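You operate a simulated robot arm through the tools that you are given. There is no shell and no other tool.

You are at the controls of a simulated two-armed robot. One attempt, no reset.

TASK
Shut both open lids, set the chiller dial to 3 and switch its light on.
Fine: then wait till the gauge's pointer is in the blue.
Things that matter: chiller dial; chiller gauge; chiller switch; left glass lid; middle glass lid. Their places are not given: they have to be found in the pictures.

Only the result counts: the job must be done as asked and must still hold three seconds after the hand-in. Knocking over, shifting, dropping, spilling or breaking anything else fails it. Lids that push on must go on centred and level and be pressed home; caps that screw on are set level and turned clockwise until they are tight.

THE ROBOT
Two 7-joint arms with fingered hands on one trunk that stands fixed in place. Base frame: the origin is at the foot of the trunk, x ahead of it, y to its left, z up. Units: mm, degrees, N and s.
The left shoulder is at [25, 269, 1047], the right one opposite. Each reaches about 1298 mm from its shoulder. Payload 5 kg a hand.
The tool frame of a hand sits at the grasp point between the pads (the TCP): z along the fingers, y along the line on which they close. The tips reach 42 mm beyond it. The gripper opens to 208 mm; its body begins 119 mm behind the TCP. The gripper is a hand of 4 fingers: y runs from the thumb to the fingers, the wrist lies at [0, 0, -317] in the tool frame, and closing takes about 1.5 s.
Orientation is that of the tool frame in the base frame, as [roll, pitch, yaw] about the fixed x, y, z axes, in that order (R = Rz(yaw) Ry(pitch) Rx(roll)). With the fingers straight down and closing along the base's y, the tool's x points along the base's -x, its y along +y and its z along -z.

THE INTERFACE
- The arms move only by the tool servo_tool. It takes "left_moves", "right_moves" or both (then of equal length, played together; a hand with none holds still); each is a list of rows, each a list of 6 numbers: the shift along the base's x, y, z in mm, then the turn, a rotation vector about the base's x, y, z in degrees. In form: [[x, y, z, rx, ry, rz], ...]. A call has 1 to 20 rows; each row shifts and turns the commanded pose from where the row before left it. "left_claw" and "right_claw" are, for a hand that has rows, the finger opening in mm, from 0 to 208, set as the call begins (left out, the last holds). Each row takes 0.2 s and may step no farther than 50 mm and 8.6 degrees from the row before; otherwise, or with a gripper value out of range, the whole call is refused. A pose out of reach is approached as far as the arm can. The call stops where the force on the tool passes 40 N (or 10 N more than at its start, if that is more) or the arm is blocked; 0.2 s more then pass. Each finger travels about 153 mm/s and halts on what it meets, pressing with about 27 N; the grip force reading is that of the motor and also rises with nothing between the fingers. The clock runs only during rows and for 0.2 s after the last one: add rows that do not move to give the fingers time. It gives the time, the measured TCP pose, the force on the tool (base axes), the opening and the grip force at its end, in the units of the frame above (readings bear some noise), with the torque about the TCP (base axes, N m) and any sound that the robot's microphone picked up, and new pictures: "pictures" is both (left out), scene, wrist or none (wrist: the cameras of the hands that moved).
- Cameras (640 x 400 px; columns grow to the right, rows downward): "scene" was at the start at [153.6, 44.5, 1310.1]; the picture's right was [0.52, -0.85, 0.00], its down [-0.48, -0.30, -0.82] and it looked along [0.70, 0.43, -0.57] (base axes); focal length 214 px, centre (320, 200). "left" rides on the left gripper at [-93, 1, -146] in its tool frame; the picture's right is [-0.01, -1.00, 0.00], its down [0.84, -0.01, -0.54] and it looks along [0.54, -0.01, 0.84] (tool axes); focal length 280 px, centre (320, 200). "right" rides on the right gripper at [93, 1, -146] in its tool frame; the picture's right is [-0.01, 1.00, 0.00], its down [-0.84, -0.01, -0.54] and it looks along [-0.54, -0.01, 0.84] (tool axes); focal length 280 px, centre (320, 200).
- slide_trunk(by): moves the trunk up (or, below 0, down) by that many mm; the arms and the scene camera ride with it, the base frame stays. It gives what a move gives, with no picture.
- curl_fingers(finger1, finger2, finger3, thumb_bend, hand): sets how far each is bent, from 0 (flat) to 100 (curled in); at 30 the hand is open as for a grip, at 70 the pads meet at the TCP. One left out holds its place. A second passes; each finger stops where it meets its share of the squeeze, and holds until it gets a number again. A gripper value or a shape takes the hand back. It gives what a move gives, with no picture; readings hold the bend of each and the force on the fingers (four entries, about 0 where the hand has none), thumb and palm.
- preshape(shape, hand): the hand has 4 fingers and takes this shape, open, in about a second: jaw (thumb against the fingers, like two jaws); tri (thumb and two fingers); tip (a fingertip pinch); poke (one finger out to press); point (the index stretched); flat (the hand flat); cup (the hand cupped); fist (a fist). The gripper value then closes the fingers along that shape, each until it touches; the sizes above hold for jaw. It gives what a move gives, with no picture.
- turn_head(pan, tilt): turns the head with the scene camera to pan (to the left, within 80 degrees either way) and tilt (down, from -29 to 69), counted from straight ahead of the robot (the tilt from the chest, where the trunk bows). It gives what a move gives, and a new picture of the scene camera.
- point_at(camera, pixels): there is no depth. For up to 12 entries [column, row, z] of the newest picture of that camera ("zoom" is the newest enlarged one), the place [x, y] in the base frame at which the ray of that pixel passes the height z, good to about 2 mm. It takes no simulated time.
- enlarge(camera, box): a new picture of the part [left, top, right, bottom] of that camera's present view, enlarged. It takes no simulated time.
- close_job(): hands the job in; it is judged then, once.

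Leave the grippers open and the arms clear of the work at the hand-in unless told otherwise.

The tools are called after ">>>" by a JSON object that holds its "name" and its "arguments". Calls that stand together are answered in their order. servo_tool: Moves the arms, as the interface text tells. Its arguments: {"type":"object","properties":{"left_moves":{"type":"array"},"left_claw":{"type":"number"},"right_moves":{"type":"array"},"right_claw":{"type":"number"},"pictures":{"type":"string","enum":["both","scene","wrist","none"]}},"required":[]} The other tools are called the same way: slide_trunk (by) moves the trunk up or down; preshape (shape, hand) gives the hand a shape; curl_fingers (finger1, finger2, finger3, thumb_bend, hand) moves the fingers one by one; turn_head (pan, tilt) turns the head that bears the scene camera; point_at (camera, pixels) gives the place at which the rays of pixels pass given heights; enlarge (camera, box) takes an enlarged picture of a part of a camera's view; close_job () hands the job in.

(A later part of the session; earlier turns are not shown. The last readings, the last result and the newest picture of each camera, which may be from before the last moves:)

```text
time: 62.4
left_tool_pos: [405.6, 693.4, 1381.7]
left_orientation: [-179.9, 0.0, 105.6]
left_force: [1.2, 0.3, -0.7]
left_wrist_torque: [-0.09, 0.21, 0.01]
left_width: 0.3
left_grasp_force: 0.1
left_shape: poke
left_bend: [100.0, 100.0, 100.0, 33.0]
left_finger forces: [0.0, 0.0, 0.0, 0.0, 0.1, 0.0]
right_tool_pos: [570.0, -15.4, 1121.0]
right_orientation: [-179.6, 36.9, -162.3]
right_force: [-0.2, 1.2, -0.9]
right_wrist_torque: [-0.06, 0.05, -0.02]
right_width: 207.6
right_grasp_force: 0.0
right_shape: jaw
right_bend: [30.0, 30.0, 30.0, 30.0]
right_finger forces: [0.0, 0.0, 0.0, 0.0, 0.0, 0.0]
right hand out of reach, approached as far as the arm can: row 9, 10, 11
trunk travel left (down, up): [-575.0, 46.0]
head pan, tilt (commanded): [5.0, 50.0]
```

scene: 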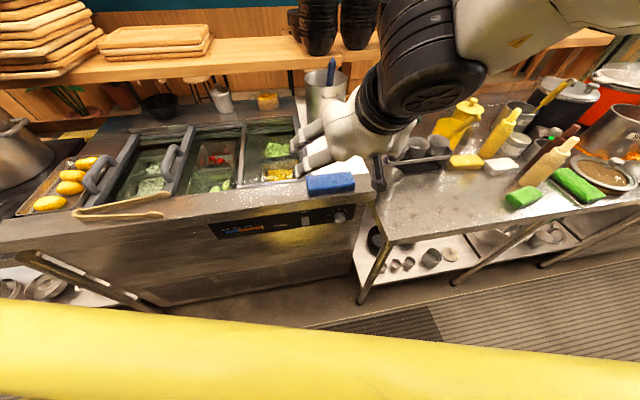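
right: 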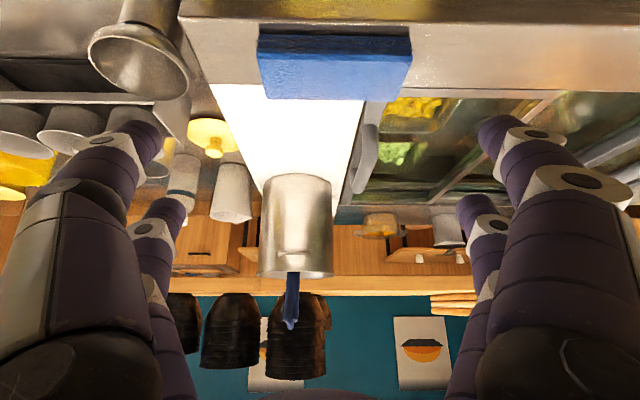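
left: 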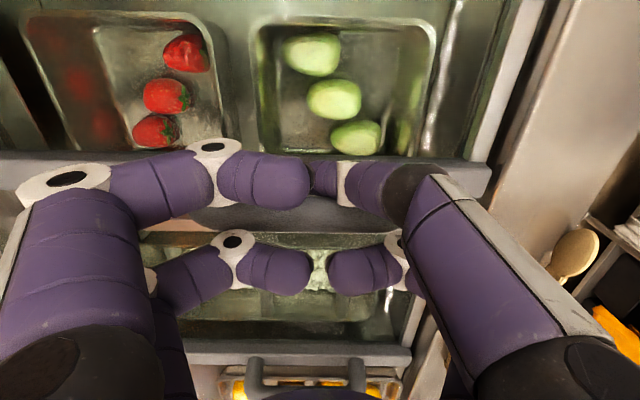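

The inclined pose is too folded for the arm (wrist too close to the shoulder). Better: go down with the fingers pointing down in front of the chiller, then swing up to point forward at panel height, where the wrist is well below the shoulder. First I turn the hand back to pointing down, and raise the trunk the last 40 mm.

>>> {"name": "servo_tool", "arguments": {"right_moves": [[0, 0, 20, -2.13, 7.55, 0], [0, 0, 20, -2.13, 7.55, 0], [0, 0, 20, -2.13, 7.55, 0], [0, 0, 20, -2.13, 7.55, 0], [0, 0, 20, -2.13, 7.55, 0], [0, 0, 20, -2.13, 7.55, 0], [0, 0, 20, -2.13, 7.55, 0], [0, 0, 0, 0, 0, 0], [0, 0, 0, 0, 0, 0]], "pictures": "scene"}}

>>> {"name": "slide_trunk", "arguments": {"by": 40}}

```text
time: 64.4
left_tool_pos: [405.7, 694.6, 1380.7]
left_orientation: [-179.9, 0.0, 105.7]
left_force: [0.4, -1.7, -1.3]
left_wrist_torque: [-0.04, 0.1, 0.02]
left_width: 0.2
left_grasp_force: 0.2
left_shape: poke
left_bend: [100.0, 100.0, 100.0, 33.0]
left_finger forces: [0.0, 0.1, 0.1, 0.0, 0.0, 0.1]
right_tool_pos: [568.6, -16.9, 1262.4]
right_orientation: [178.7, -18.0, -162.7]
right_force: [0.6, 1.1, -0.2]
right_wrist_torque: [-0.05, 0.1, -0.02]
right_width: 207.8
right_grasp_force: 0.0
right_shape: jaw
right_bend: [30.0, 30.0, 30.0, 30.0]
right_finger forces: [0.0, 0.0, 0.0, 0.0, 0.1, 0.0]
trunk travel left (down, up): [-575.0, 46.0]
head pan, tilt (commanded): [5.0, 50.0]
```

scene: 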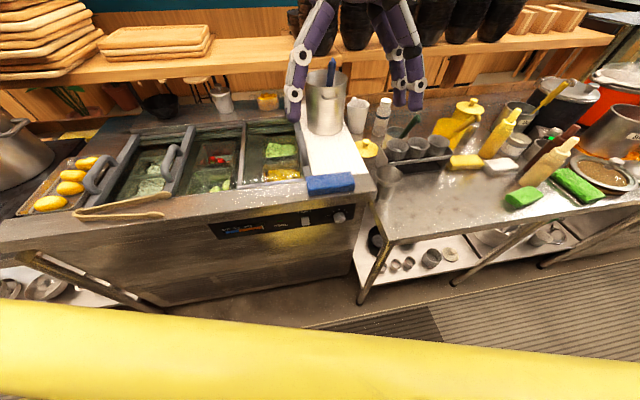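

```text
time: 65.3
left_tool_pos: [406.5, 693.4, 1421.9]
left_orientation: [-179.8, -0.1, 105.6]
left_force: [-0.3, 0.2, -1.1]
left_wrist_torque: [0.01, 0.15, 0.0]
left_width: 0.1
left_grasp_force: 0.2
left_shape: poke
left_bend: [100.0, 100.0, 100.0, 33.0]
left_finger forces: [0.0, 0.1, 0.0, 0.0, 0.0, 0.0]
right_tool_pos: [568.9, -18.0, 1301.9]
right_orientation: [178.7, -18.1, -162.7]
right_force: [0.5, 0.4, -0.1]
right_wrist_torque: [-0.01, 0.1, 0.03]
right_width: 207.9
right_grasp_force: 0.0
right_shape: jaw
right_bend: [30.0, 30.0, 30.0, 30.0]
right_finger forces: [0.0, 0.0, 0.1, 0.0, 0.1, 0.0]
trunk travel left (down, up): [-615.0, 6.0]
head pan, tilt (commanded): [5.0, 50.0]
```

The command follows what was reached, so the hand now leans 18° the other way at (569,-18,1302). I'll straighten it, and draw back to e1≈440 (x≈467, y≈-34), then lower in front of the chiller.

>>> {"name": "servo_tool", "arguments": {"right_moves": [[-20, -3, 0, 1.63, -5.77, -0.5], [-20, -3, 0, 1.63, -5.77, -0.5], [-20, -3, 0, 1.63, -5.77, -0.5], [-21, -4, -20, 0, 0, 0], [-21, -4, -30, 0, 0, 0], [0, 0, -40, 0, 0, 0], [0, 0, -40, 0, 0, 0], [0, 0, 0, 0, 0, 0]], "pictures": "both"}}

```text
time: 67.1
left_tool_pos: [404.0, 693.3, 1422.6]
left_orientation: [180.0, -0.1, 105.7]
left_force: [0.6, 0.7, 0.0]
left_wrist_torque: [-0.04, 0.04, 0.01]
left_width: 0.0
left_grasp_force: 0.0
left_shape: poke
left_bend: [100.0, 100.0, 100.0, 33.0]
left_finger forces: [0.0, 0.0, 0.0, 0.0, 0.0, 0.0]
right_tool_pos: [468.0, -35.4, 1170.7]
right_orientation: [179.0, 0.0, -164.2]
right_force: [1.2, 0.7, -0.4]
right_wrist_torque: [-0.05, 0.03, -0.05]
right_width: 208.0
right_grasp_force: 0.0
right_shape: jaw
right_bend: [30.0, 30.0, 30.0, 30.0]
right_finger forces: [0.0, 0.0, 0.0, 0.0, 0.0, 0.0]
trunk travel left (down, up): [-615.0, 6.0]
head pan, tilt (commanded): [5.0, 50.0]
```

scene: 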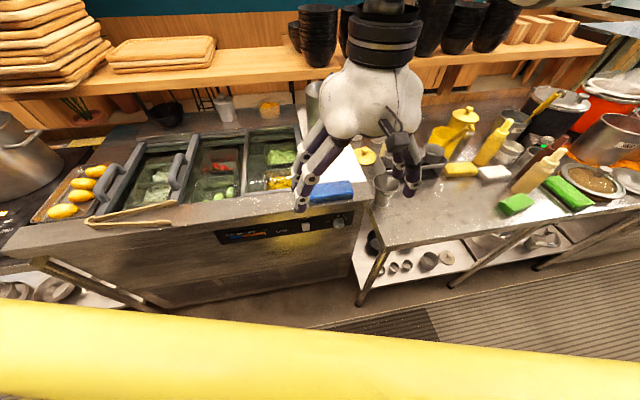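
right: 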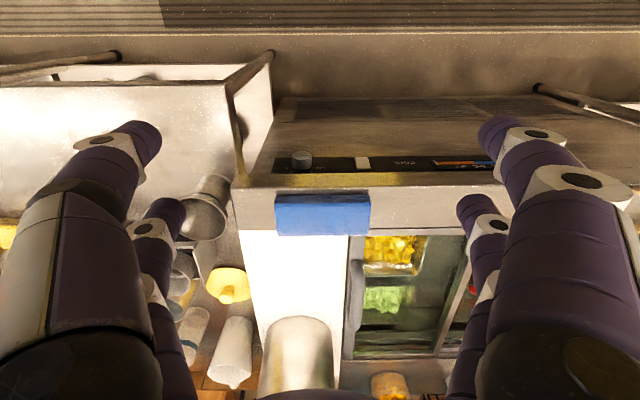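

>>> {"name": "point_at", "arguments": {"camera": "scene", "pixels": [[392, 241, 900], [366, 192, 920], [387, 180, 950], [336, 224, 770], [306, 228, 770], [218, 240, 820], [356, 198, 920]]}}

>>> {"name": "enlarge", "arguments": {"camera": "scene", "box": [290, 160, 450, 260]}}

```text
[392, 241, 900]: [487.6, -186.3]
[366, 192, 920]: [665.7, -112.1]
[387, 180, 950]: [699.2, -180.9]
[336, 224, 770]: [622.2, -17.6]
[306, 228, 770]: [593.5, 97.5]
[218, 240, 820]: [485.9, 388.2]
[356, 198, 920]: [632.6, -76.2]
```

```text
4.00 times, centred on (370, 210) of scene
```

zoom: 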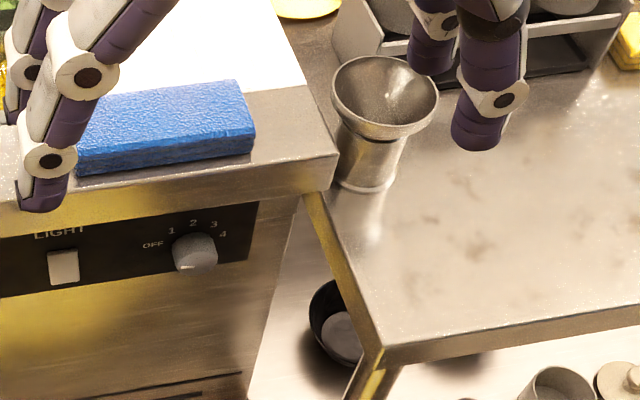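

The right-hand table's corner is at about (488,-186,900), so I'll narrow the right hand to 90 mm and shift 40 mm left before lowering in front of the chiller.

>>> {"name": "servo_tool", "arguments": {"right_moves": [[-5, 19, 0, 0, 0, 0], [-6, 19, 0, 0, 0, 0], [0, 0, -20, 0, 0, 0], [0, 0, -40, 0, 0, 0], [0, 0, -40, 0, 0, 0], [0, 0, -40, 0, 0, 0], [0, 0, -40, 0, 0, 0], [0, 0, -40, 0, 0, 0], [0, 0, 0, 0, 0, 0]], "right_claw": 90, "pictures": "both"}}

```text
time: 69.1
left_tool_pos: [402.7, 693.1, 1424.1]
left_orientation: [180.0, 0.0, 105.8]
left_force: [-0.1, 0.0, 0.2]
left_wrist_torque: [0.02, -0.09, -0.02]
left_width: 0.0
left_grasp_force: 0.1
left_shape: poke
left_bend: [100.0, 100.0, 100.0, 33.0]
left_finger forces: [0.0, 0.0, 0.0, 0.1, 0.0, 0.1]
right_tool_pos: [457.1, 4.7, 952.4]
right_orientation: [178.9, -0.1, -164.1]
right_force: [-0.6, -0.5, 0.5]
right_wrist_torque: [0.0, -0.08, 0.0]
right_width: 90.5
right_grasp_force: 0.0
right_shape: jaw
right_bend: [73.0, 73.0, 73.0, 70.0]
right_finger forces: [0.0, 0.0, 0.1, 0.0, 0.0, 0.0]
trunk travel left (down, up): [-615.0, 6.0]
head pan, tilt (commanded): [5.0, 50.0]
```

scene: 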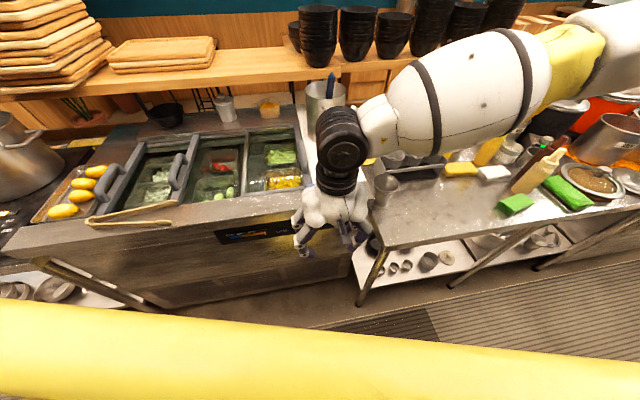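
right: 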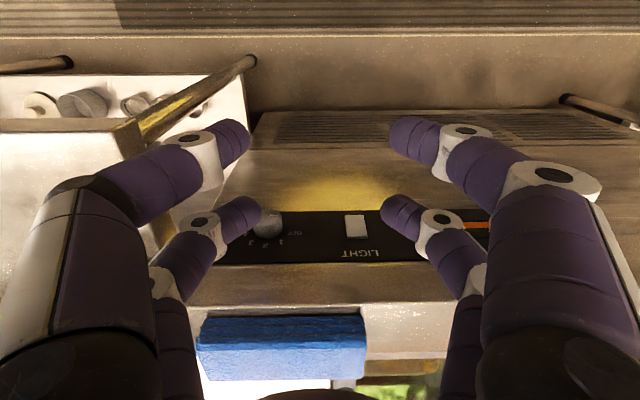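

Good view of the panel between the fingers: dial at (267,222), switch at (356,227), upside down. Enlarging.

>>> {"name": "enlarge", "arguments": {"camera": "right", "box": [220, 180, 420, 305]}}

>>> {"name": "point_at", "arguments": {"camera": "right", "pixels": [[267, 222, 760], [267, 222, 780], [356, 227, 760], [356, 227, 780], [267, 222, 770]]}}

```text
3.20 times, centred on (320, 242) of right
```

zoom: 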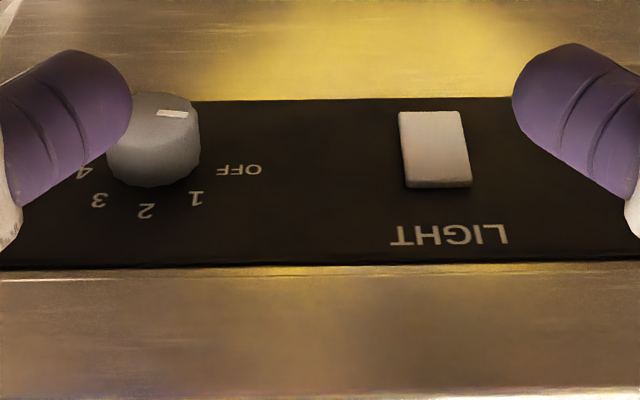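

```text
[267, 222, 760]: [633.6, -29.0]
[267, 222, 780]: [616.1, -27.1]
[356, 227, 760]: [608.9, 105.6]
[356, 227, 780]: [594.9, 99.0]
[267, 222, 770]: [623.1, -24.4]
```

The labels are at 45° steps: OFF at 9 o'clock, 1, 2 (12 o'clock), 3 at upper right (45°), 4 at 3 o'clock. Pointer is at OFF, so the dial needs +135° clockwise. The switch stands with its top edge sticking out. Now lowering the right hand further to z≈690 in front of the chiller.

>>> {"name": "servo_tool", "arguments": {"right_moves": [[0, 0, -40, 0, 0, 0], [0, 0, -40, 0, 0, 0], [0, 0, -40, 0, 0, 0], [0, 0, -40, 0, 0, 0], [0, 0, -40, 0, 0, 0], [0, 0, -40, 0, 0, 0], [0, 0, -20, 0, 0, 0], [0, 0, 0, 0, 0, 0]], "right_claw": 90, "pictures": "both"}}

```text
time: 70.9
left_tool_pos: [403.3, 692.5, 1423.1]
left_orientation: [180.0, 0.0, 105.7]
left_force: [-0.3, -0.6, 0.5]
left_wrist_torque: [0.02, -0.02, 0.02]
left_width: 0.0
left_grasp_force: 0.1
left_shape: poke
left_bend: [100.0, 100.0, 100.0, 33.0]
left_finger forces: [0.1, 0.0, 0.0, 0.1, 0.0, 0.0]
right_tool_pos: [459.3, 3.5, 694.2]
right_orientation: [179.0, -0.7, -164.1]
right_force: [-0.8, 0.4, -0.9]
right_wrist_torque: [-0.02, -0.01, 0.0]
right_width: 90.2
right_grasp_force: 0.1
right_shape: jaw
right_bend: [73.0, 73.0, 73.0, 70.0]
right_finger forces: [0.0, 0.0, 0.0, 0.0, 0.1, 0.0]
right hand out of reach, approached as far as the arm can: row 7
trunk travel left (down, up): [-615.0, 6.0]
head pan, tilt (commanded): [5.0, 50.0]
```

scene: 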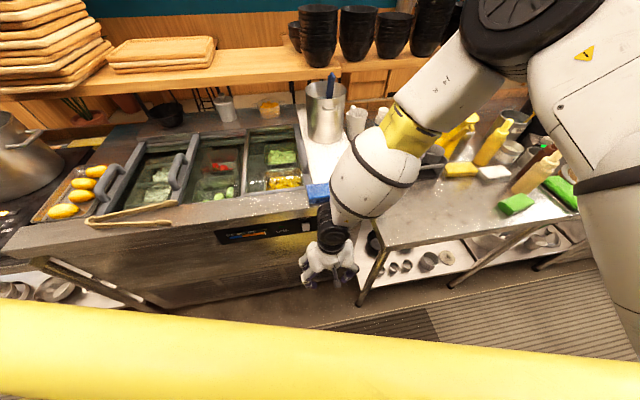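
right: 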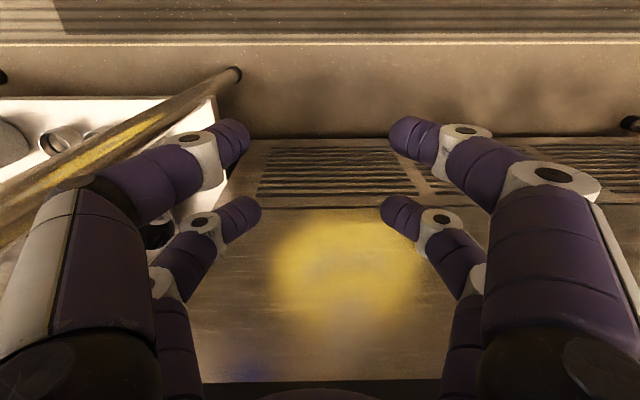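

Reached down to z≈694 (arm's limit in this posture). Now I begin swinging the hand up to point forward, keeping the TCP about in place.

>>> {"name": "servo_tool", "arguments": {"right_moves": [[0, 0, 0, 2.18, -7.7, 0], [0, 0, 0, 2.18, -7.7, 0], [0, 0, 0, 2.18, -7.7, 0], [0, 0, 0, 2.18, -7.7, 0], [0, 0, 0, 0, 0, 0]], "right_claw": 90, "pictures": "both"}}

```text
time: 72.1
left_tool_pos: [404.9, 693.3, 1423.7]
left_orientation: [180.0, 0.0, 105.7]
left_force: [0.0, 1.0, -0.4]
left_wrist_torque: [-0.01, -0.01, 0.02]
left_width: 0.0
left_grasp_force: 0.0
left_shape: poke
left_bend: [100.0, 100.0, 100.0, 33.0]
left_finger forces: [0.0, 0.0, 0.0, 0.0, 0.0, 0.0]
right_tool_pos: [459.4, 5.9, 695.2]
right_orientation: [179.0, -0.6, -164.1]
right_force: [-0.2, 0.2, -0.1]
right_wrist_torque: [-0.03, 0.0, -0.01]
right_width: 90.0
right_grasp_force: 0.1
right_shape: jaw
right_bend: [73.0, 73.0, 73.0, 70.0]
right_finger forces: [0.1, 0.1, 0.0, 0.0, 0.1, 0.0]
right hand out of reach, approached as far as the arm can: row 1, 2, 3, 4
trunk travel left (down, up): [-615.0, 6.0]
head pan, tilt (commanded): [5.0, 50.0]
```

scene: 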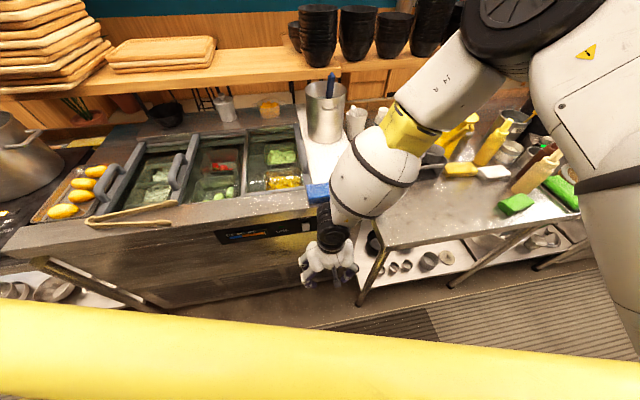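
right: 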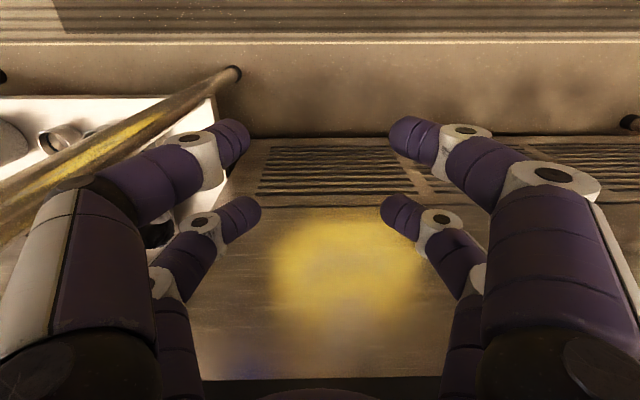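

The wrist is at a joint limit in this roll. I'll raise a bit and turn the right hand -90° about vertical (like the left one earlier), so that the swing up uses the wrist's flexion direction.

>>> {"name": "servo_tool", "arguments": {"right_moves": [[-10, -3, 30, 0, 0, 0], [-10, -3, 40, 0, 0, 0], [0, 0, 40, 0, 0, 0], [0, 0, 0, 0, 0, -8.2], [0, 0, 0, 0, 0, -8.2], [0, 0, 0, 0, 0, -8.2], [0, 0, 0, 0, 0, -8.2], [0, 0, 0, 0, 0, -8.2], [0, 0, 0, 0, 0, -8.2], [0, 0, 0, 0, 0, -8.2], [0, 0, 0, 0, 0, -8.2], [0, 0, 0, 0, 0, -8.2], [0, 0, 0, 0, 0, -8.2], [0, 0, 0, 0, 0, -8.2], [0, 0, 0, 0, 0, 0]], "right_claw": 90, "pictures": "both"}}

```text
time: 73.4
left_tool_pos: [402.7, 693.6, 1422.6]
left_orientation: [180.0, 0.0, 105.8]
left_force: [-0.4, 0.3, 0.5]
left_wrist_torque: [-0.03, -0.07, -0.01]
left_width: 0.0
left_grasp_force: 0.0
left_shape: poke
left_bend: [100.0, 100.0, 100.0, 33.0]
left_finger forces: [0.1, 0.1, 0.0, 0.1, 0.0, 0.0]
right_tool_pos: [471.4, -1.5, 836.6]
right_orientation: [173.3, -1.9, 170.1]
right_force: [-0.3, 0.6, -0.5]
right_wrist_torque: [-0.02, 0.0, 0.01]
right_width: 90.6
right_grasp_force: 0.1
right_shape: jaw
right_bend: [73.0, 73.0, 73.0, 70.0]
right_finger forces: [0.0, 0.0, 0.1, 0.0, 0.1, 0.1]
trunk travel left (down, up): [-615.0, 6.0]
head pan, tilt (commanded): [5.0, 50.0]
stopped in row 6 (right hand): the arm was blocked; the commanded pose is now the measured one
```

scene: 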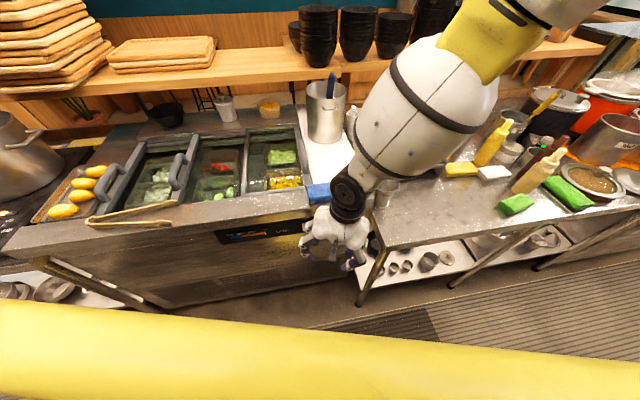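
right: 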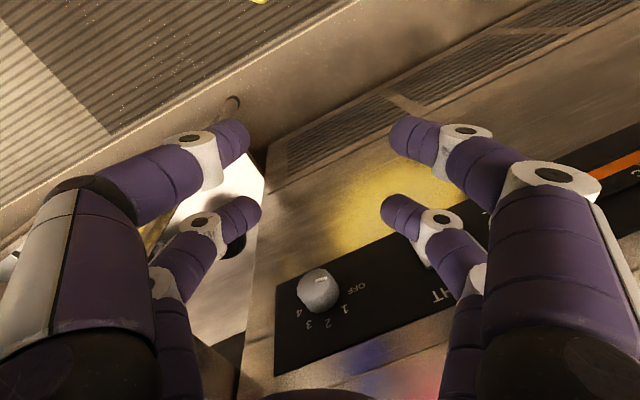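

The turn was blocked near yaw 170° (joint limit that way). The other direction should have more range. I'll straighten the hand and turn it +115° the other way to yaw ≈ -75°.

>>> {"name": "servo_tool", "arguments": {"right_moves": [[-4, 0, 0, -3.5, -0.4, 0], [-4, 0, 0, -3.4, -0.3, 0], [0, 0, 0, 0, 0, 8.2], [0, 0, 0, 0, 0, 8.2], [0, 0, 0, 0, 0, 8.2], [0, 0, 0, 0, 0, 8.2], [0, 0, 0, 0, 0, 8.2], [0, 0, 0, 0, 0, 8.2], [0, 0, 0, 0, 0, 8.2], [0, 0, 0, 0, 0, 8.2], [0, 0, 0, 0, 0, 8.2], [0, 0, 0, 0, 0, 8.2], [0, 0, 0, 0, 0, 8.2], [0, 0, 0, 0, 0, 8.2], [0, 0, 0, 0, 0, 8.2], [0, 0, 0, 0, 0, 8.2], [0, 0, 0, 0, 0, 0]], "right_claw": 90, "pictures": "both"}}

```text
time: 77.2
left_tool_pos: [404.3, 693.1, 1422.5]
left_orientation: [-179.9, 0.0, 105.6]
left_force: [-0.9, -0.5, -0.4]
left_wrist_torque: [0.03, -0.03, 0.04]
left_width: 0.1
left_grasp_force: 0.1
left_shape: poke
left_bend: [100.0, 100.0, 100.0, 33.0]
left_finger forces: [0.1, 0.0, 0.0, 0.0, 0.1, 0.1]
right_tool_pos: [485.0, -0.8, 862.1]
right_orientation: [-178.2, 2.7, -77.5]
right_force: [-0.3, 0.2, 0.0]
right_wrist_torque: [0.01, -0.07, 0.04]
right_width: 89.8
right_grasp_force: 0.1
right_shape: jaw
right_bend: [73.0, 73.0, 73.0, 70.0]
right_finger forces: [0.1, 0.0, 0.6, 0.0, 0.0, 0.1]
trunk travel left (down, up): [-615.0, 6.0]
head pan, tilt (commanded): [5.0, 50.0]
stopped in row 17 (right hand): the arm was blocked; the commanded pose is now the measured one
```

scene: 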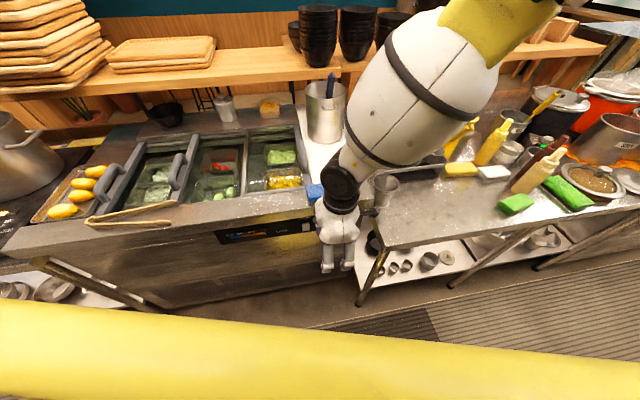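
right: 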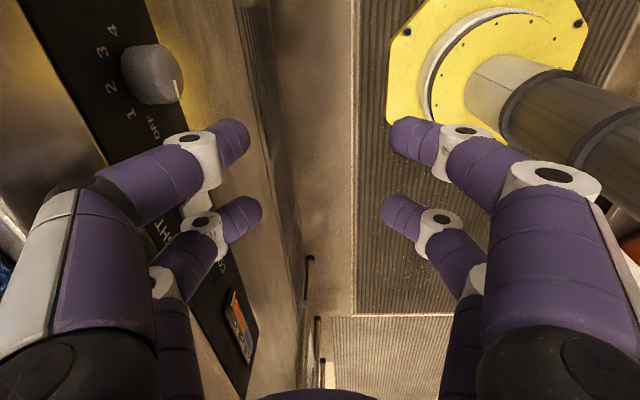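

Now at yaw ≈ -77°. The thumb-side knuckle may be close to the counter lip, so I draw back 45 mm and then try the swing-up.

>>> {"name": "servo_tool", "arguments": {"right_moves": [[-20, -6, 0, 0, 0, 0], [-23, -7, 0, 0, 0, 0], [0, 0, -20, 2.18, -7.7, 0], [0, 0, -20, 2.18, -7.7, 0], [0, 0, -20, 2.18, -7.7, 0], [0, 0, -20, 2.18, -7.7, 0], [0, 0, 0, 0, 0, 0]], "right_claw": 90, "pictures": "both"}}

```text
time: 78.4
left_tool_pos: [403.6, 692.3, 1424.1]
left_orientation: [-180.0, 0.0, 105.6]
left_force: [0.2, -0.2, 0.5]
left_wrist_torque: [0.1, -0.02, 0.03]
left_width: 0.1
left_grasp_force: 0.1
left_shape: poke
left_bend: [100.0, 100.0, 100.0, 33.0]
left_finger forces: [0.1, 0.1, 0.0, 0.0, 0.0, 0.0]
right_tool_pos: [471.6, -18.9, 876.6]
right_orientation: [-169.7, 7.6, -83.7]
right_force: [-0.3, -0.3, -0.2]
right_wrist_torque: [0.03, -0.02, 0.03]
right_width: 90.1
right_grasp_force: 0.0
right_shape: jaw
right_bend: [73.0, 73.0, 73.0, 70.0]
right_finger forces: [0.0, 0.1, 0.0, 0.0, 0.0, 0.0]
right hand out of reach, approached as far as the arm can: row 3, 4, 5, 6
trunk travel left (down, up): [-615.0, 6.0]
head pan, tilt (commanded): [5.0, 50.0]
stopped in row 6 (right hand): the arm was blocked; the commanded pose is now the measured one
```

scene: 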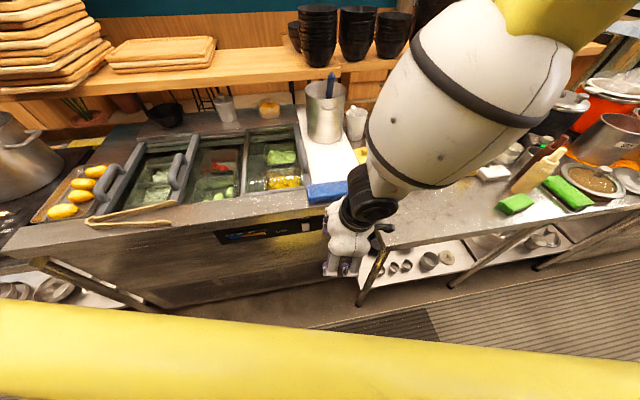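
right: 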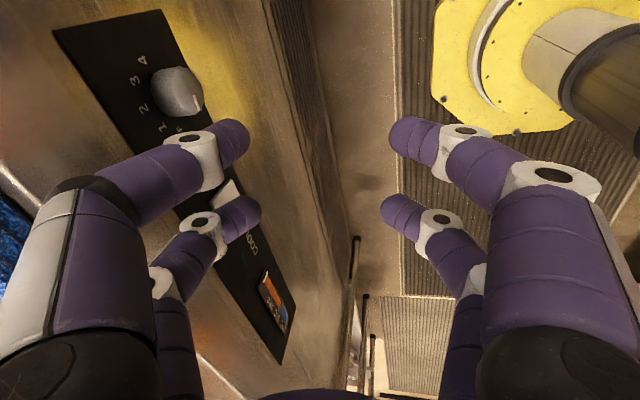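

The elbow is swinging up, wrong posture. I'll straighten the hand to point down again and go lower instead, so the arm stretches out downward and the elbow drops; then swing the hand forward at low height.

>>> {"name": "servo_tool", "arguments": {"right_moves": [[-5, 0, 0, -4.3, 4.7, 0], [-5, 0, 0, -4.3, 4.7, 0], [-5, 0, -20, 0, 0, 0], [-5, 0, -30, 0, 0, 0], [0, 0, -40, 0, 0, 0], [0, 0, -40, 0, 0, 0], [0, 0, -40, 0, 0, 0], [0, 0, -40, 0, 0, 0], [0, 0, -40, 0, 0, 0], [0, 0, -40, 0, 0, 0], [0, 0, 0, 0, 0, 0]], "right_claw": 90, "pictures": "both"}}

```text
time: 80.8
left_tool_pos: [403.2, 695.7, 1420.9]
left_orientation: [180.0, 0.1, 105.7]
left_force: [-1.3, 1.0, 0.0]
left_wrist_torque: [-0.18, -0.12, -0.02]
left_width: 0.1
left_grasp_force: 0.1
left_shape: poke
left_bend: [100.0, 100.0, 100.0, 33.0]
left_finger forces: [0.0, 0.1, 0.0, 0.1, 0.1, 0.1]
right_tool_pos: [451.4, -17.0, 586.8]
right_orientation: [-179.9, -0.3, -84.1]
right_force: [0.2, 0.5, 0.8]
right_wrist_torque: [-0.11, -0.03, 0.0]
right_width: 89.8
right_grasp_force: 0.1
right_shape: jaw
right_bend: [73.0, 73.0, 73.0, 70.0]
right_finger forces: [0.0, 0.0, 0.0, 0.0, 0.1, 0.1]
trunk travel left (down, up): [-615.0, 6.0]
head pan, tilt (commanded): [5.0, 50.0]
```

scene: 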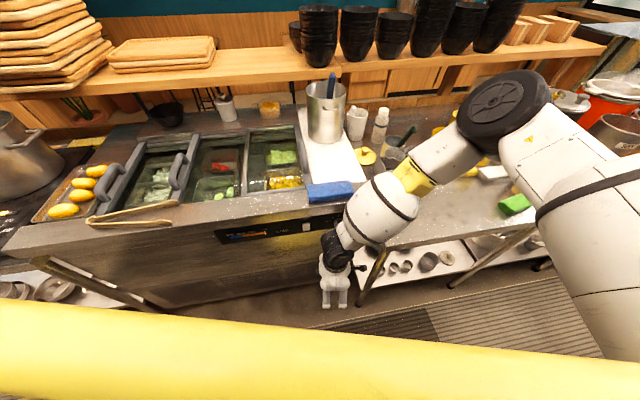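
right: 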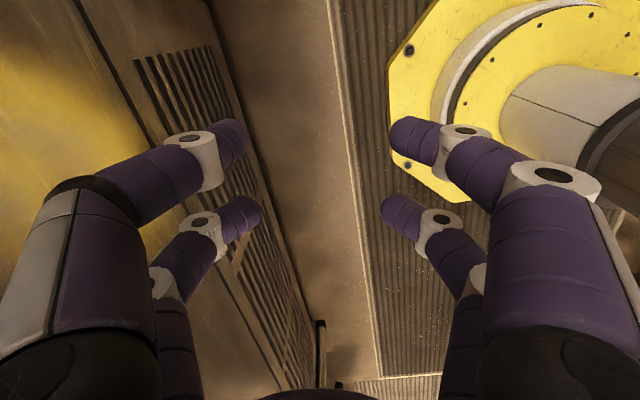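

Low works but to point forward the elbow must be out to the right/back. Plan: go back up, swing the hand to point left (forearm coming from the right), descend in that posture, then turn it to face the panel. First up again.

>>> {"name": "servo_tool", "arguments": {"right_moves": [[0, 0, 45, 0, 0, 0], [0, 0, 45, 0, 0, 0], [0, 0, 45, 0, 0, 0], [0, 0, 45, 0, 0, 0], [0, 0, 45, 0, 0, 0], [0, 0, 45, 0, 0, 0], [0, 0, 45, 0, 0, 0], [0, 0, 45, 0, 0, 0], [0, 0, 45, 0, 0, 0], [0, 0, 45, 0, 0, 0], [0, 0, 45, 0, 0, 0], [0, 0, 45, 0, 0, 0], [0, 0, 0, 0, 0, 0]], "right_claw": 90, "pictures": "scene"}}

```text
time: 83.6
left_tool_pos: [404.0, 693.3, 1423.6]
left_orientation: [-179.8, -0.1, 105.6]
left_force: [0.9, 0.4, -0.7]
left_wrist_torque: [0.01, 0.07, 0.02]
left_width: 0.2
left_grasp_force: 0.0
left_shape: poke
left_bend: [100.0, 100.0, 100.0, 33.0]
left_finger forces: [0.1, 0.0, 0.0, 0.0, 0.0, 0.1]
right_tool_pos: [448.3, -17.3, 1129.1]
right_orientation: [179.9, -0.4, -84.3]
right_force: [0.1, -0.3, -0.3]
right_wrist_torque: [0.02, 0.03, 0.04]
right_width: 90.1
right_grasp_force: 0.0
right_shape: jaw
right_bend: [73.0, 73.0, 73.0, 70.0]
right_finger forces: [0.1, 0.0, 0.1, 0.0, 0.0, 0.0]
trunk travel left (down, up): [-615.0, 6.0]
head pan, tilt (commanded): [5.0, 50.0]
```

scene: 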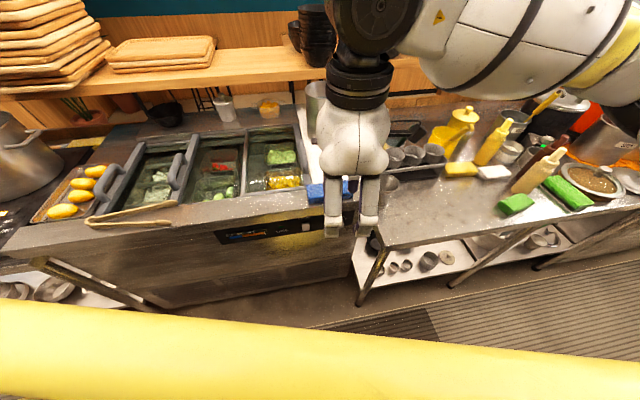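

Now rotating the hand about the chiller's depth axis so that the fingers point left.

>>> {"name": "servo_tool", "arguments": {"right_moves": [[-6.4, 17, -7.2, 7.7, 2.18, 0], [-6.4, 17, -7.2, 7.7, 2.18, 0], [-6.4, 17, -7.2, 7.7, 2.18, 0], [-6.4, 17, -7.2, 7.7, 2.18, 0], [-6.4, 17, -7.2, 7.7, 2.18, 0], [-6.4, 17, -7.2, 7.7, 2.18, 0], [-6.4, 17, -7.2, 7.7, 2.18, 0], [-6.4, 17, -7.2, 7.7, 2.18, 0], [-6.4, 17, -7.2, 7.7, 2.18, 0], [-6.4, 17, -7.2, 7.7, 2.18, 0], [-6.4, 17, -7.2, 7.7, 2.18, 0], [0, 0, 0, 0, 0, 0]], "right_claw": 90, "pictures": "both"}}

```text
time: 86.2
left_tool_pos: [403.8, 692.4, 1422.0]
left_orientation: [-179.8, 0.0, 105.7]
left_force: [-0.6, 0.0, -0.4]
left_wrist_torque: [-0.02, -0.02, 0.07]
left_width: 0.0
left_grasp_force: 0.0
left_shape: poke
left_bend: [100.0, 100.0, 100.0, 33.0]
left_finger forces: [0.1, 0.1, 0.0, 0.0, 0.1, 0.1]
right_tool_pos: [380.6, 168.0, 1046.6]
right_orientation: [102.3, 79.7, -152.1]
right_force: [-0.5, -0.4, 0.0]
right_wrist_torque: [0.0, 0.0, -0.03]
right_width: 90.0
right_grasp_force: 0.1
right_shape: jaw
right_bend: [73.0, 73.0, 73.0, 70.0]
right_finger forces: [0.0, 0.1, 0.1, 0.0, 0.0, 0.0]
trunk travel left (down, up): [-615.0, 6.0]
head pan, tilt (commanded): [5.0, 50.0]
```

scene: 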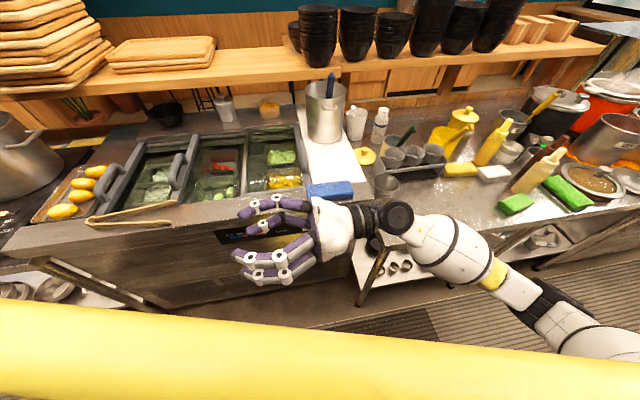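
right: 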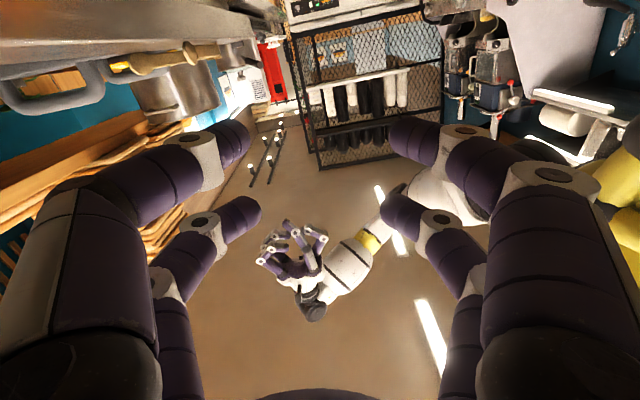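

The arm flipped into the wanted posture (forearm from the right, hand pointing left). Now descend while drawing back from the chiller.

>>> {"name": "servo_tool", "arguments": {"right_moves": [[-21.9, -6.2, -30, 0, 0, 0], [-21.9, -6.2, -40, 0, 0, 0], [-21.9, -6.2, -40, 0, 0, 0], [-21.9, -6.2, -40, 0, 0, 0], [0, 0, -15, 0, 0, 0], [0, 0, 0, 0, 0, 0]], "right_claw": 80, "pictures": "scene"}}

```text
time: 87.6
left_tool_pos: [404.3, 693.0, 1422.8]
left_orientation: [179.9, 0.0, 105.7]
left_force: [0.0, -0.3, -0.2]
left_wrist_torque: [0.0, -0.01, 0.0]
left_width: 0.0
left_grasp_force: 0.0
left_shape: poke
left_bend: [100.0, 100.0, 100.0, 33.0]
left_finger forces: [0.1, 0.0, 0.0, 0.0, 0.0, 0.1]
right_tool_pos: [290.9, 143.4, 882.3]
right_orientation: [102.8, 79.7, -151.6]
right_force: [0.3, -0.5, -0.4]
right_wrist_torque: [-0.01, 0.02, 0.03]
right_width: 80.5
right_grasp_force: 0.0
right_shape: jaw
right_bend: [73.0, 73.0, 73.0, 70.0]
right_finger forces: [0.0, 0.0, 0.0, 0.0, 0.0, 0.0]
trunk travel left (down, up): [-615.0, 6.0]
head pan, tilt (commanded): [5.0, 50.0]
```

scene: 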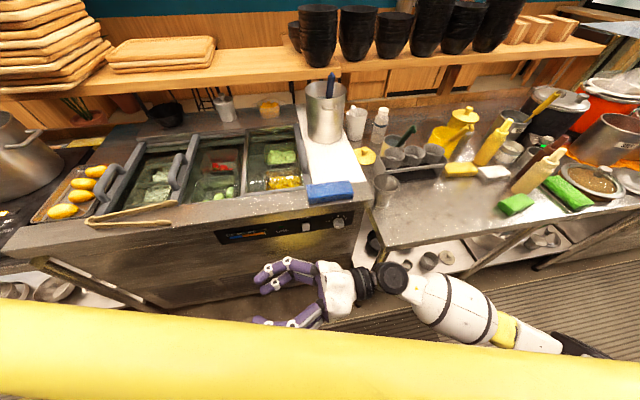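

Now turn the hand to the right (-90° about vertical) while advancing toward the panel; first half.

>>> {"name": "servo_tool", "arguments": {"right_moves": [[18.3, -15.9, -9.7, 0, 0, -8.2], [18.3, -15.9, -9.7, 0, 0, -8.2], [18.3, -15.9, -9.7, 0, 0, -8.2], [18.3, -15.9, -9.7, 0, 0, -8.2], [18.3, -15.9, -9.7, 0, 0, -8.2], [18.3, -15.9, -9.7, 0, 0, -8.2], [0, 0, 0, 0, 0, 0]], "right_claw": 80, "pictures": "both"}}

```text
time: 89.2
left_tool_pos: [406.0, 692.4, 1421.4]
left_orientation: [-179.9, 0.0, 105.7]
left_force: [1.1, -1.7, -0.7]
left_wrist_torque: [0.12, 0.25, -0.01]
left_width: 0.0
left_grasp_force: 0.1
left_shape: poke
left_bend: [100.0, 100.0, 100.0, 33.0]
left_finger forces: [0.1, 0.0, 0.1, 0.0, 0.1, 0.0]
right_tool_pos: [403.1, 45.5, 823.3]
right_orientation: [103.0, 79.6, 159.4]
right_force: [0.6, -0.4, -1.0]
right_wrist_torque: [0.05, -0.06, 0.11]
right_width: 80.0
right_grasp_force: 0.1
right_shape: jaw
right_bend: [73.0, 73.0, 73.0, 70.0]
right_finger forces: [0.1, 0.0, 0.1, 0.1, 0.0, 0.1]
trunk travel left (down, up): [-615.0, 6.0]
head pan, tilt (commanded): [5.0, 50.0]
```

scene: 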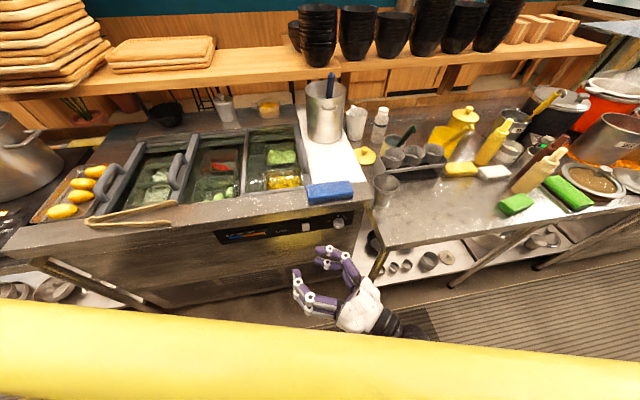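
right: 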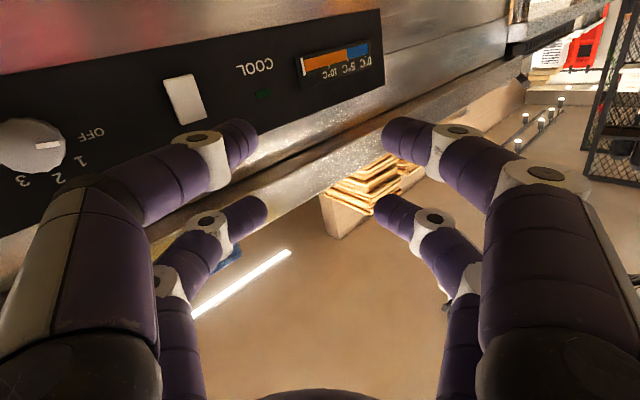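

It works. The panel is visible from below in the wrist camera. Continuing the second half.

>>> {"name": "servo_tool", "arguments": {"right_moves": [[17, -15.5, -9.6, 0, 0, -8.2], [17, -15.5, -9.6, 0, 0, -8.2], [17, -15.5, -9.6, 0, 0, -8.2], [17, -15.5, -9.6, 0, 0, -8.2], [15, -15.5, -9.6, 0, 0, -8.2], [0, 0, 0, 0, 0, 0]], "right_claw": 80, "pictures": "both"}}

```text
time: 90.6
left_tool_pos: [405.1, 693.8, 1421.5]
left_orientation: [-180.0, 0.0, 105.7]
left_force: [-0.4, 0.2, -0.3]
left_wrist_torque: [-0.04, -0.03, 0.0]
left_width: 0.0
left_grasp_force: 0.2
left_shape: poke
left_bend: [100.0, 100.0, 100.0, 33.0]
left_finger forces: [0.0, 0.0, 0.0, 0.0, 0.0, 0.0]
right_tool_pos: [485.2, -28.4, 775.8]
right_orientation: [103.0, 79.8, 118.3]
right_force: [-1.1, -0.2, -0.1]
right_wrist_torque: [-0.02, 0.01, 0.0]
right_width: 80.0
right_grasp_force: 0.1
right_shape: jaw
right_bend: [73.0, 73.0, 73.0, 70.0]
right_finger forces: [0.0, 0.0, 0.1, 0.0, 0.1, 0.0]
trunk travel left (down, up): [-615.0, 6.0]
head pan, tilt (commanded): [5.0, 50.0]
```

scene: 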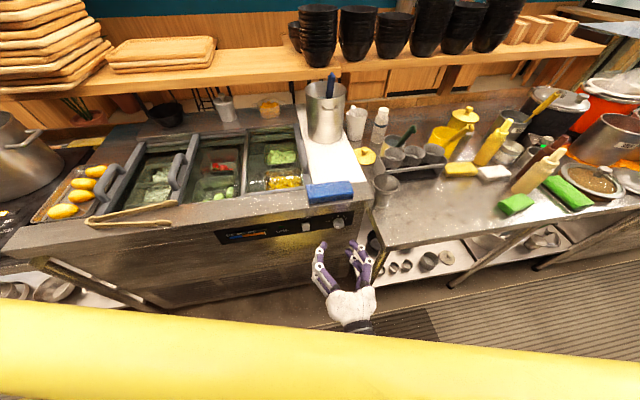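
right: 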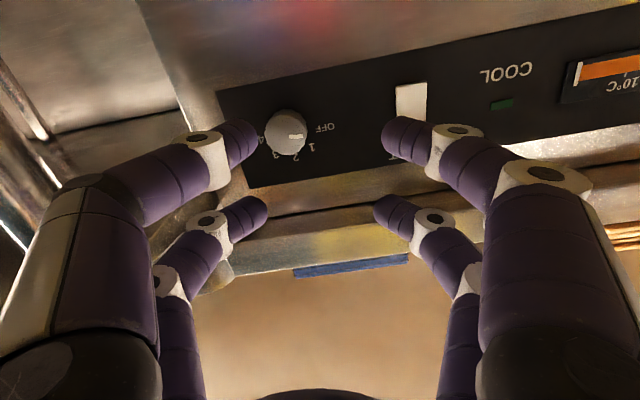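

The hand now faces the panel: dial at (286,133), switch at (411,101) in the upside-down image. I'll triangulate the dial and switch with this low view.

>>> {"name": "point_at", "arguments": {"camera": "right", "pixels": [[286, 133, 750], [286, 133, 760], [286, 133, 770], [286, 133, 780], [411, 101, 750], [411, 101, 760], [411, 101, 770], [411, 101, 780]]}}

>>> {"name": "enlarge", "arguments": {"camera": "right", "box": [220, 60, 460, 210]}}

```text
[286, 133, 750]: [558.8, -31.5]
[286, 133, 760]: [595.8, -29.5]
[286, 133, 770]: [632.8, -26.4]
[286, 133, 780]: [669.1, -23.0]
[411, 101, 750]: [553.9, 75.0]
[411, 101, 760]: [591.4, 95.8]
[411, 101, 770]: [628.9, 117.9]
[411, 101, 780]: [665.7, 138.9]
```

```text
2.67 times, centred on (340, 135) of right
```

zoom: 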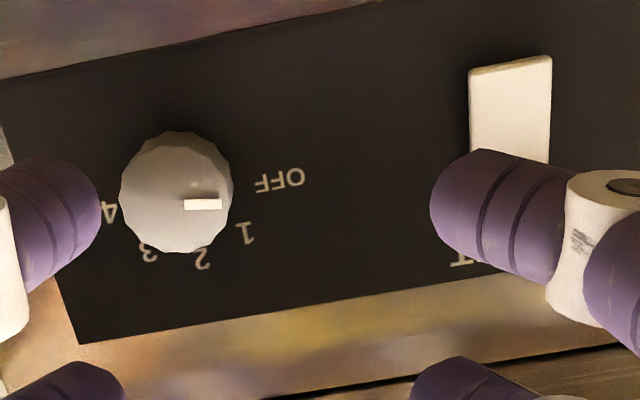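

Dial centre ≈ (626,-27,768), diameter ≈43 mm, panel plane ≈ 612 along the depth axis; pointer at OFF. I'll test how far the wrist can roll clockwise (+) here in free space.

>>> {"name": "servo_tool", "arguments": {"right_moves": [[0, 0, 0, 7.7, 2.14, -0.3], [0, 0, 0, 7.7, 2.14, -0.3], [0, 0, 0, 7.7, 2.14, -0.3], [0, 0, 0, 7.7, 2.14, -0.3], [0, 0, 0, 7.7, 2.14, -0.3], [0, 0, 0, 7.7, 2.14, -0.3], [0, 0, 0, 7.7, 2.14, -0.3], [0, 0, 0, 7.7, 2.14, -0.3], [0, 0, 0, 0, 0, 0]], "right_claw": 80, "pictures": "both"}}

```text
time: 92.0
left_tool_pos: [405.3, 692.9, 1421.2]
left_orientation: [-180.0, 0.1, 105.6]
left_force: [0.2, -0.2, 0.7]
left_wrist_torque: [0.06, -0.05, 0.04]
left_width: 0.0
left_grasp_force: 0.0
left_shape: poke
left_bend: [100.0, 100.0, 100.0, 33.0]
left_finger forces: [0.0, 0.0, 0.0, 0.0, 0.0, 0.0]
right_tool_pos: [460.3, -32.8, 747.8]
right_orientation: [94.2, 38.4, 113.4]
right_force: [0.6, 0.4, -0.8]
right_wrist_torque: [-0.02, 0.03, -0.03]
right_width: 79.8
right_grasp_force: 0.1
right_shape: jaw
right_bend: [73.0, 73.0, 73.0, 70.0]
right_finger forces: [0.0, 0.1, 0.0, 0.1, 0.1, 0.1]
trunk travel left (down, up): [-615.0, 6.0]
head pan, tilt (commanded): [5.0, 50.0]
stopped in row 7 (right hand): the arm was blocked; the commanded pose is now the measured one
```

scene: 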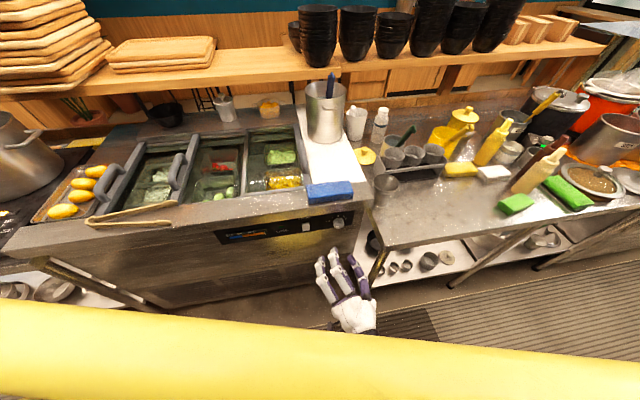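
right: 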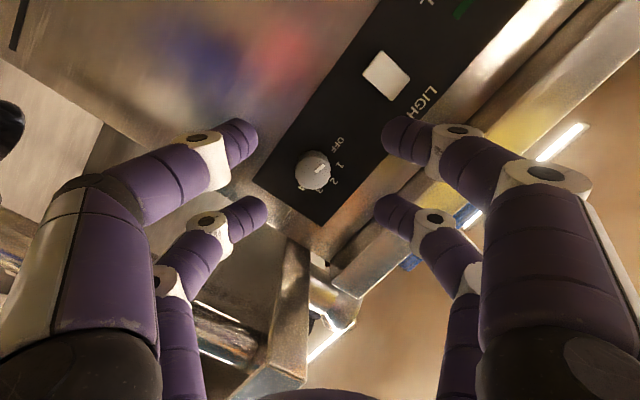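

Rolling is limited near +45°. So I'll use two strokes of 67.5° between about -35° and +33°. Roll back to about -35° and recentre in front of the dial.

>>> {"name": "servo_tool", "arguments": {"right_moves": [[3, -1, 2, -7.65, -2.9, 0.47], [3, -1, 2, -7.65, -2.9, 0.47], [3, -1, 2, -7.65, -2.9, 0.47], [3, -1, 2, -7.65, -2.9, 0.47], [3, -1, 2, -7.65, -2.9, 0.47], [3, -1, 2, -7.65, -2.9, 0.47], [3, -1, 2, -7.65, -2.9, 0.47], [3, -1, 2, -7.65, -2.9, 0.47], [3, -1, 2, -7.65, -2.9, 0.47], [3, -1, 2, -7.65, -2.9, 0.47], [0, 0, 0, 0, 0, 0]], "right_claw": 80, "pictures": "both"}}

```text
time: 94.5
left_tool_pos: [403.6, 693.3, 1420.7]
left_orientation: [179.9, 0.0, 105.7]
left_force: [0.3, 0.7, 0.4]
left_wrist_torque: [0.0, 0.02, -0.03]
left_width: 0.2
left_grasp_force: 0.1
left_shape: poke
left_bend: [100.0, 100.0, 100.0, 33.0]
left_finger forces: [0.0, 0.0, 0.0, 0.1, 0.0, 0.1]
right_tool_pos: [491.4, -42.1, 770.6]
right_orientation: [-96.2, 59.3, -74.6]
right_force: [-0.6, 0.6, 0.1]
right_wrist_torque: [-0.02, -0.06, -0.01]
right_width: 80.3
right_grasp_force: 0.2
right_shape: jaw
right_bend: [73.0, 73.0, 73.0, 70.0]
right_finger forces: [0.0, 0.0, 0.0, 0.1, 0.0, 0.0]
trunk travel left (down, up): [-615.0, 6.0]
head pan, tilt (commanded): [5.0, 50.0]
```

scene: 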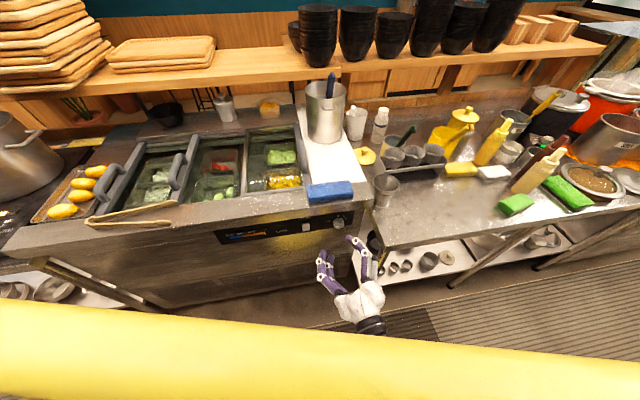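
right: 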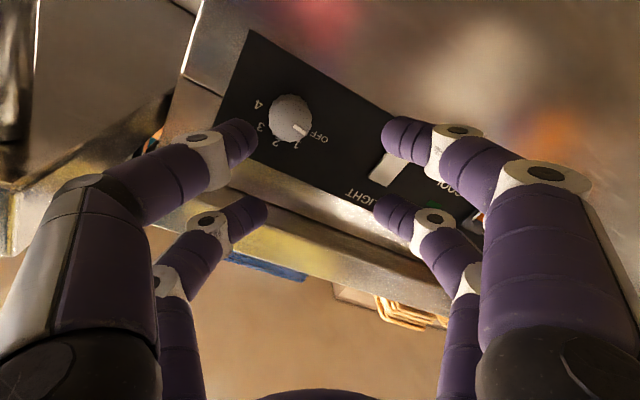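

Roll is now -30°. I'll correct the heading by -5° and pitch by +3°, and centre on the dial axis.

>>> {"name": "servo_tool", "arguments": {"right_moves": [[4.9, -11, -2.8, 0.43, -1.54, -2.5], [4.9, -11, -2.8, 0.43, -1.54, -2.5], [0, 0, 0, 0, 0, 0]], "right_claw": 80, "pictures": "wrist"}}

>>> {"name": "enlarge", "arguments": {"camera": "right", "box": [220, 60, 420, 185]}}

```text
time: 95.2
left_tool_pos: [404.5, 693.0, 1421.5]
left_orientation: [-179.9, 0.1, 105.7]
left_force: [-0.6, 0.0, 0.6]
left_wrist_torque: [-0.11, 0.0, 0.0]
left_width: 0.0
left_grasp_force: 0.1
left_shape: poke
left_bend: [100.0, 100.0, 100.0, 33.0]
left_finger forces: [0.1, 0.0, 0.0, 0.1, 0.0, 0.0]
right_tool_pos: [500.6, -64.7, 764.9]
right_orientation: [-89.8, 59.4, -74.1]
right_force: [-0.9, 1.1, 0.7]
right_wrist_torque: [-0.01, 0.01, -0.06]
right_width: 80.2
right_grasp_force: 0.1
right_shape: jaw
right_bend: [73.0, 73.0, 73.0, 70.0]
right_finger forces: [0.0, 0.0, 0.1, 0.1, 0.1, 0.0]
trunk travel left (down, up): [-615.0, 6.0]
head pan, tilt (commanded): [5.0, 50.0]
```

right: 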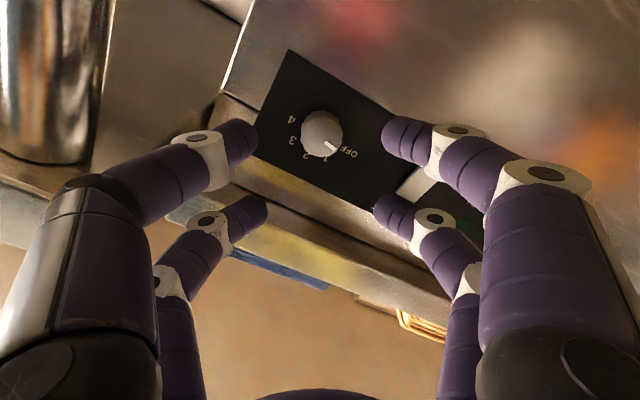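

```text
3.20 times, centred on (320, 122) of right
```

zoom: 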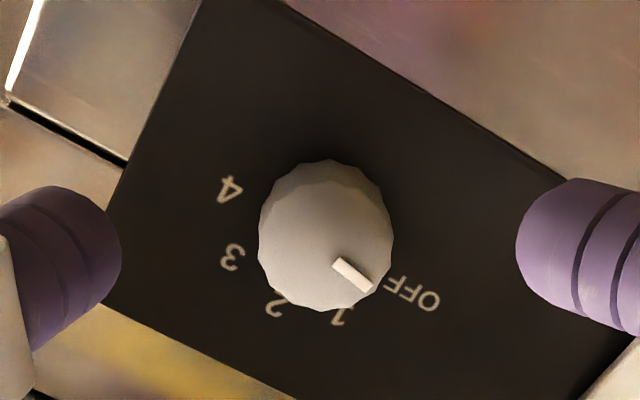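

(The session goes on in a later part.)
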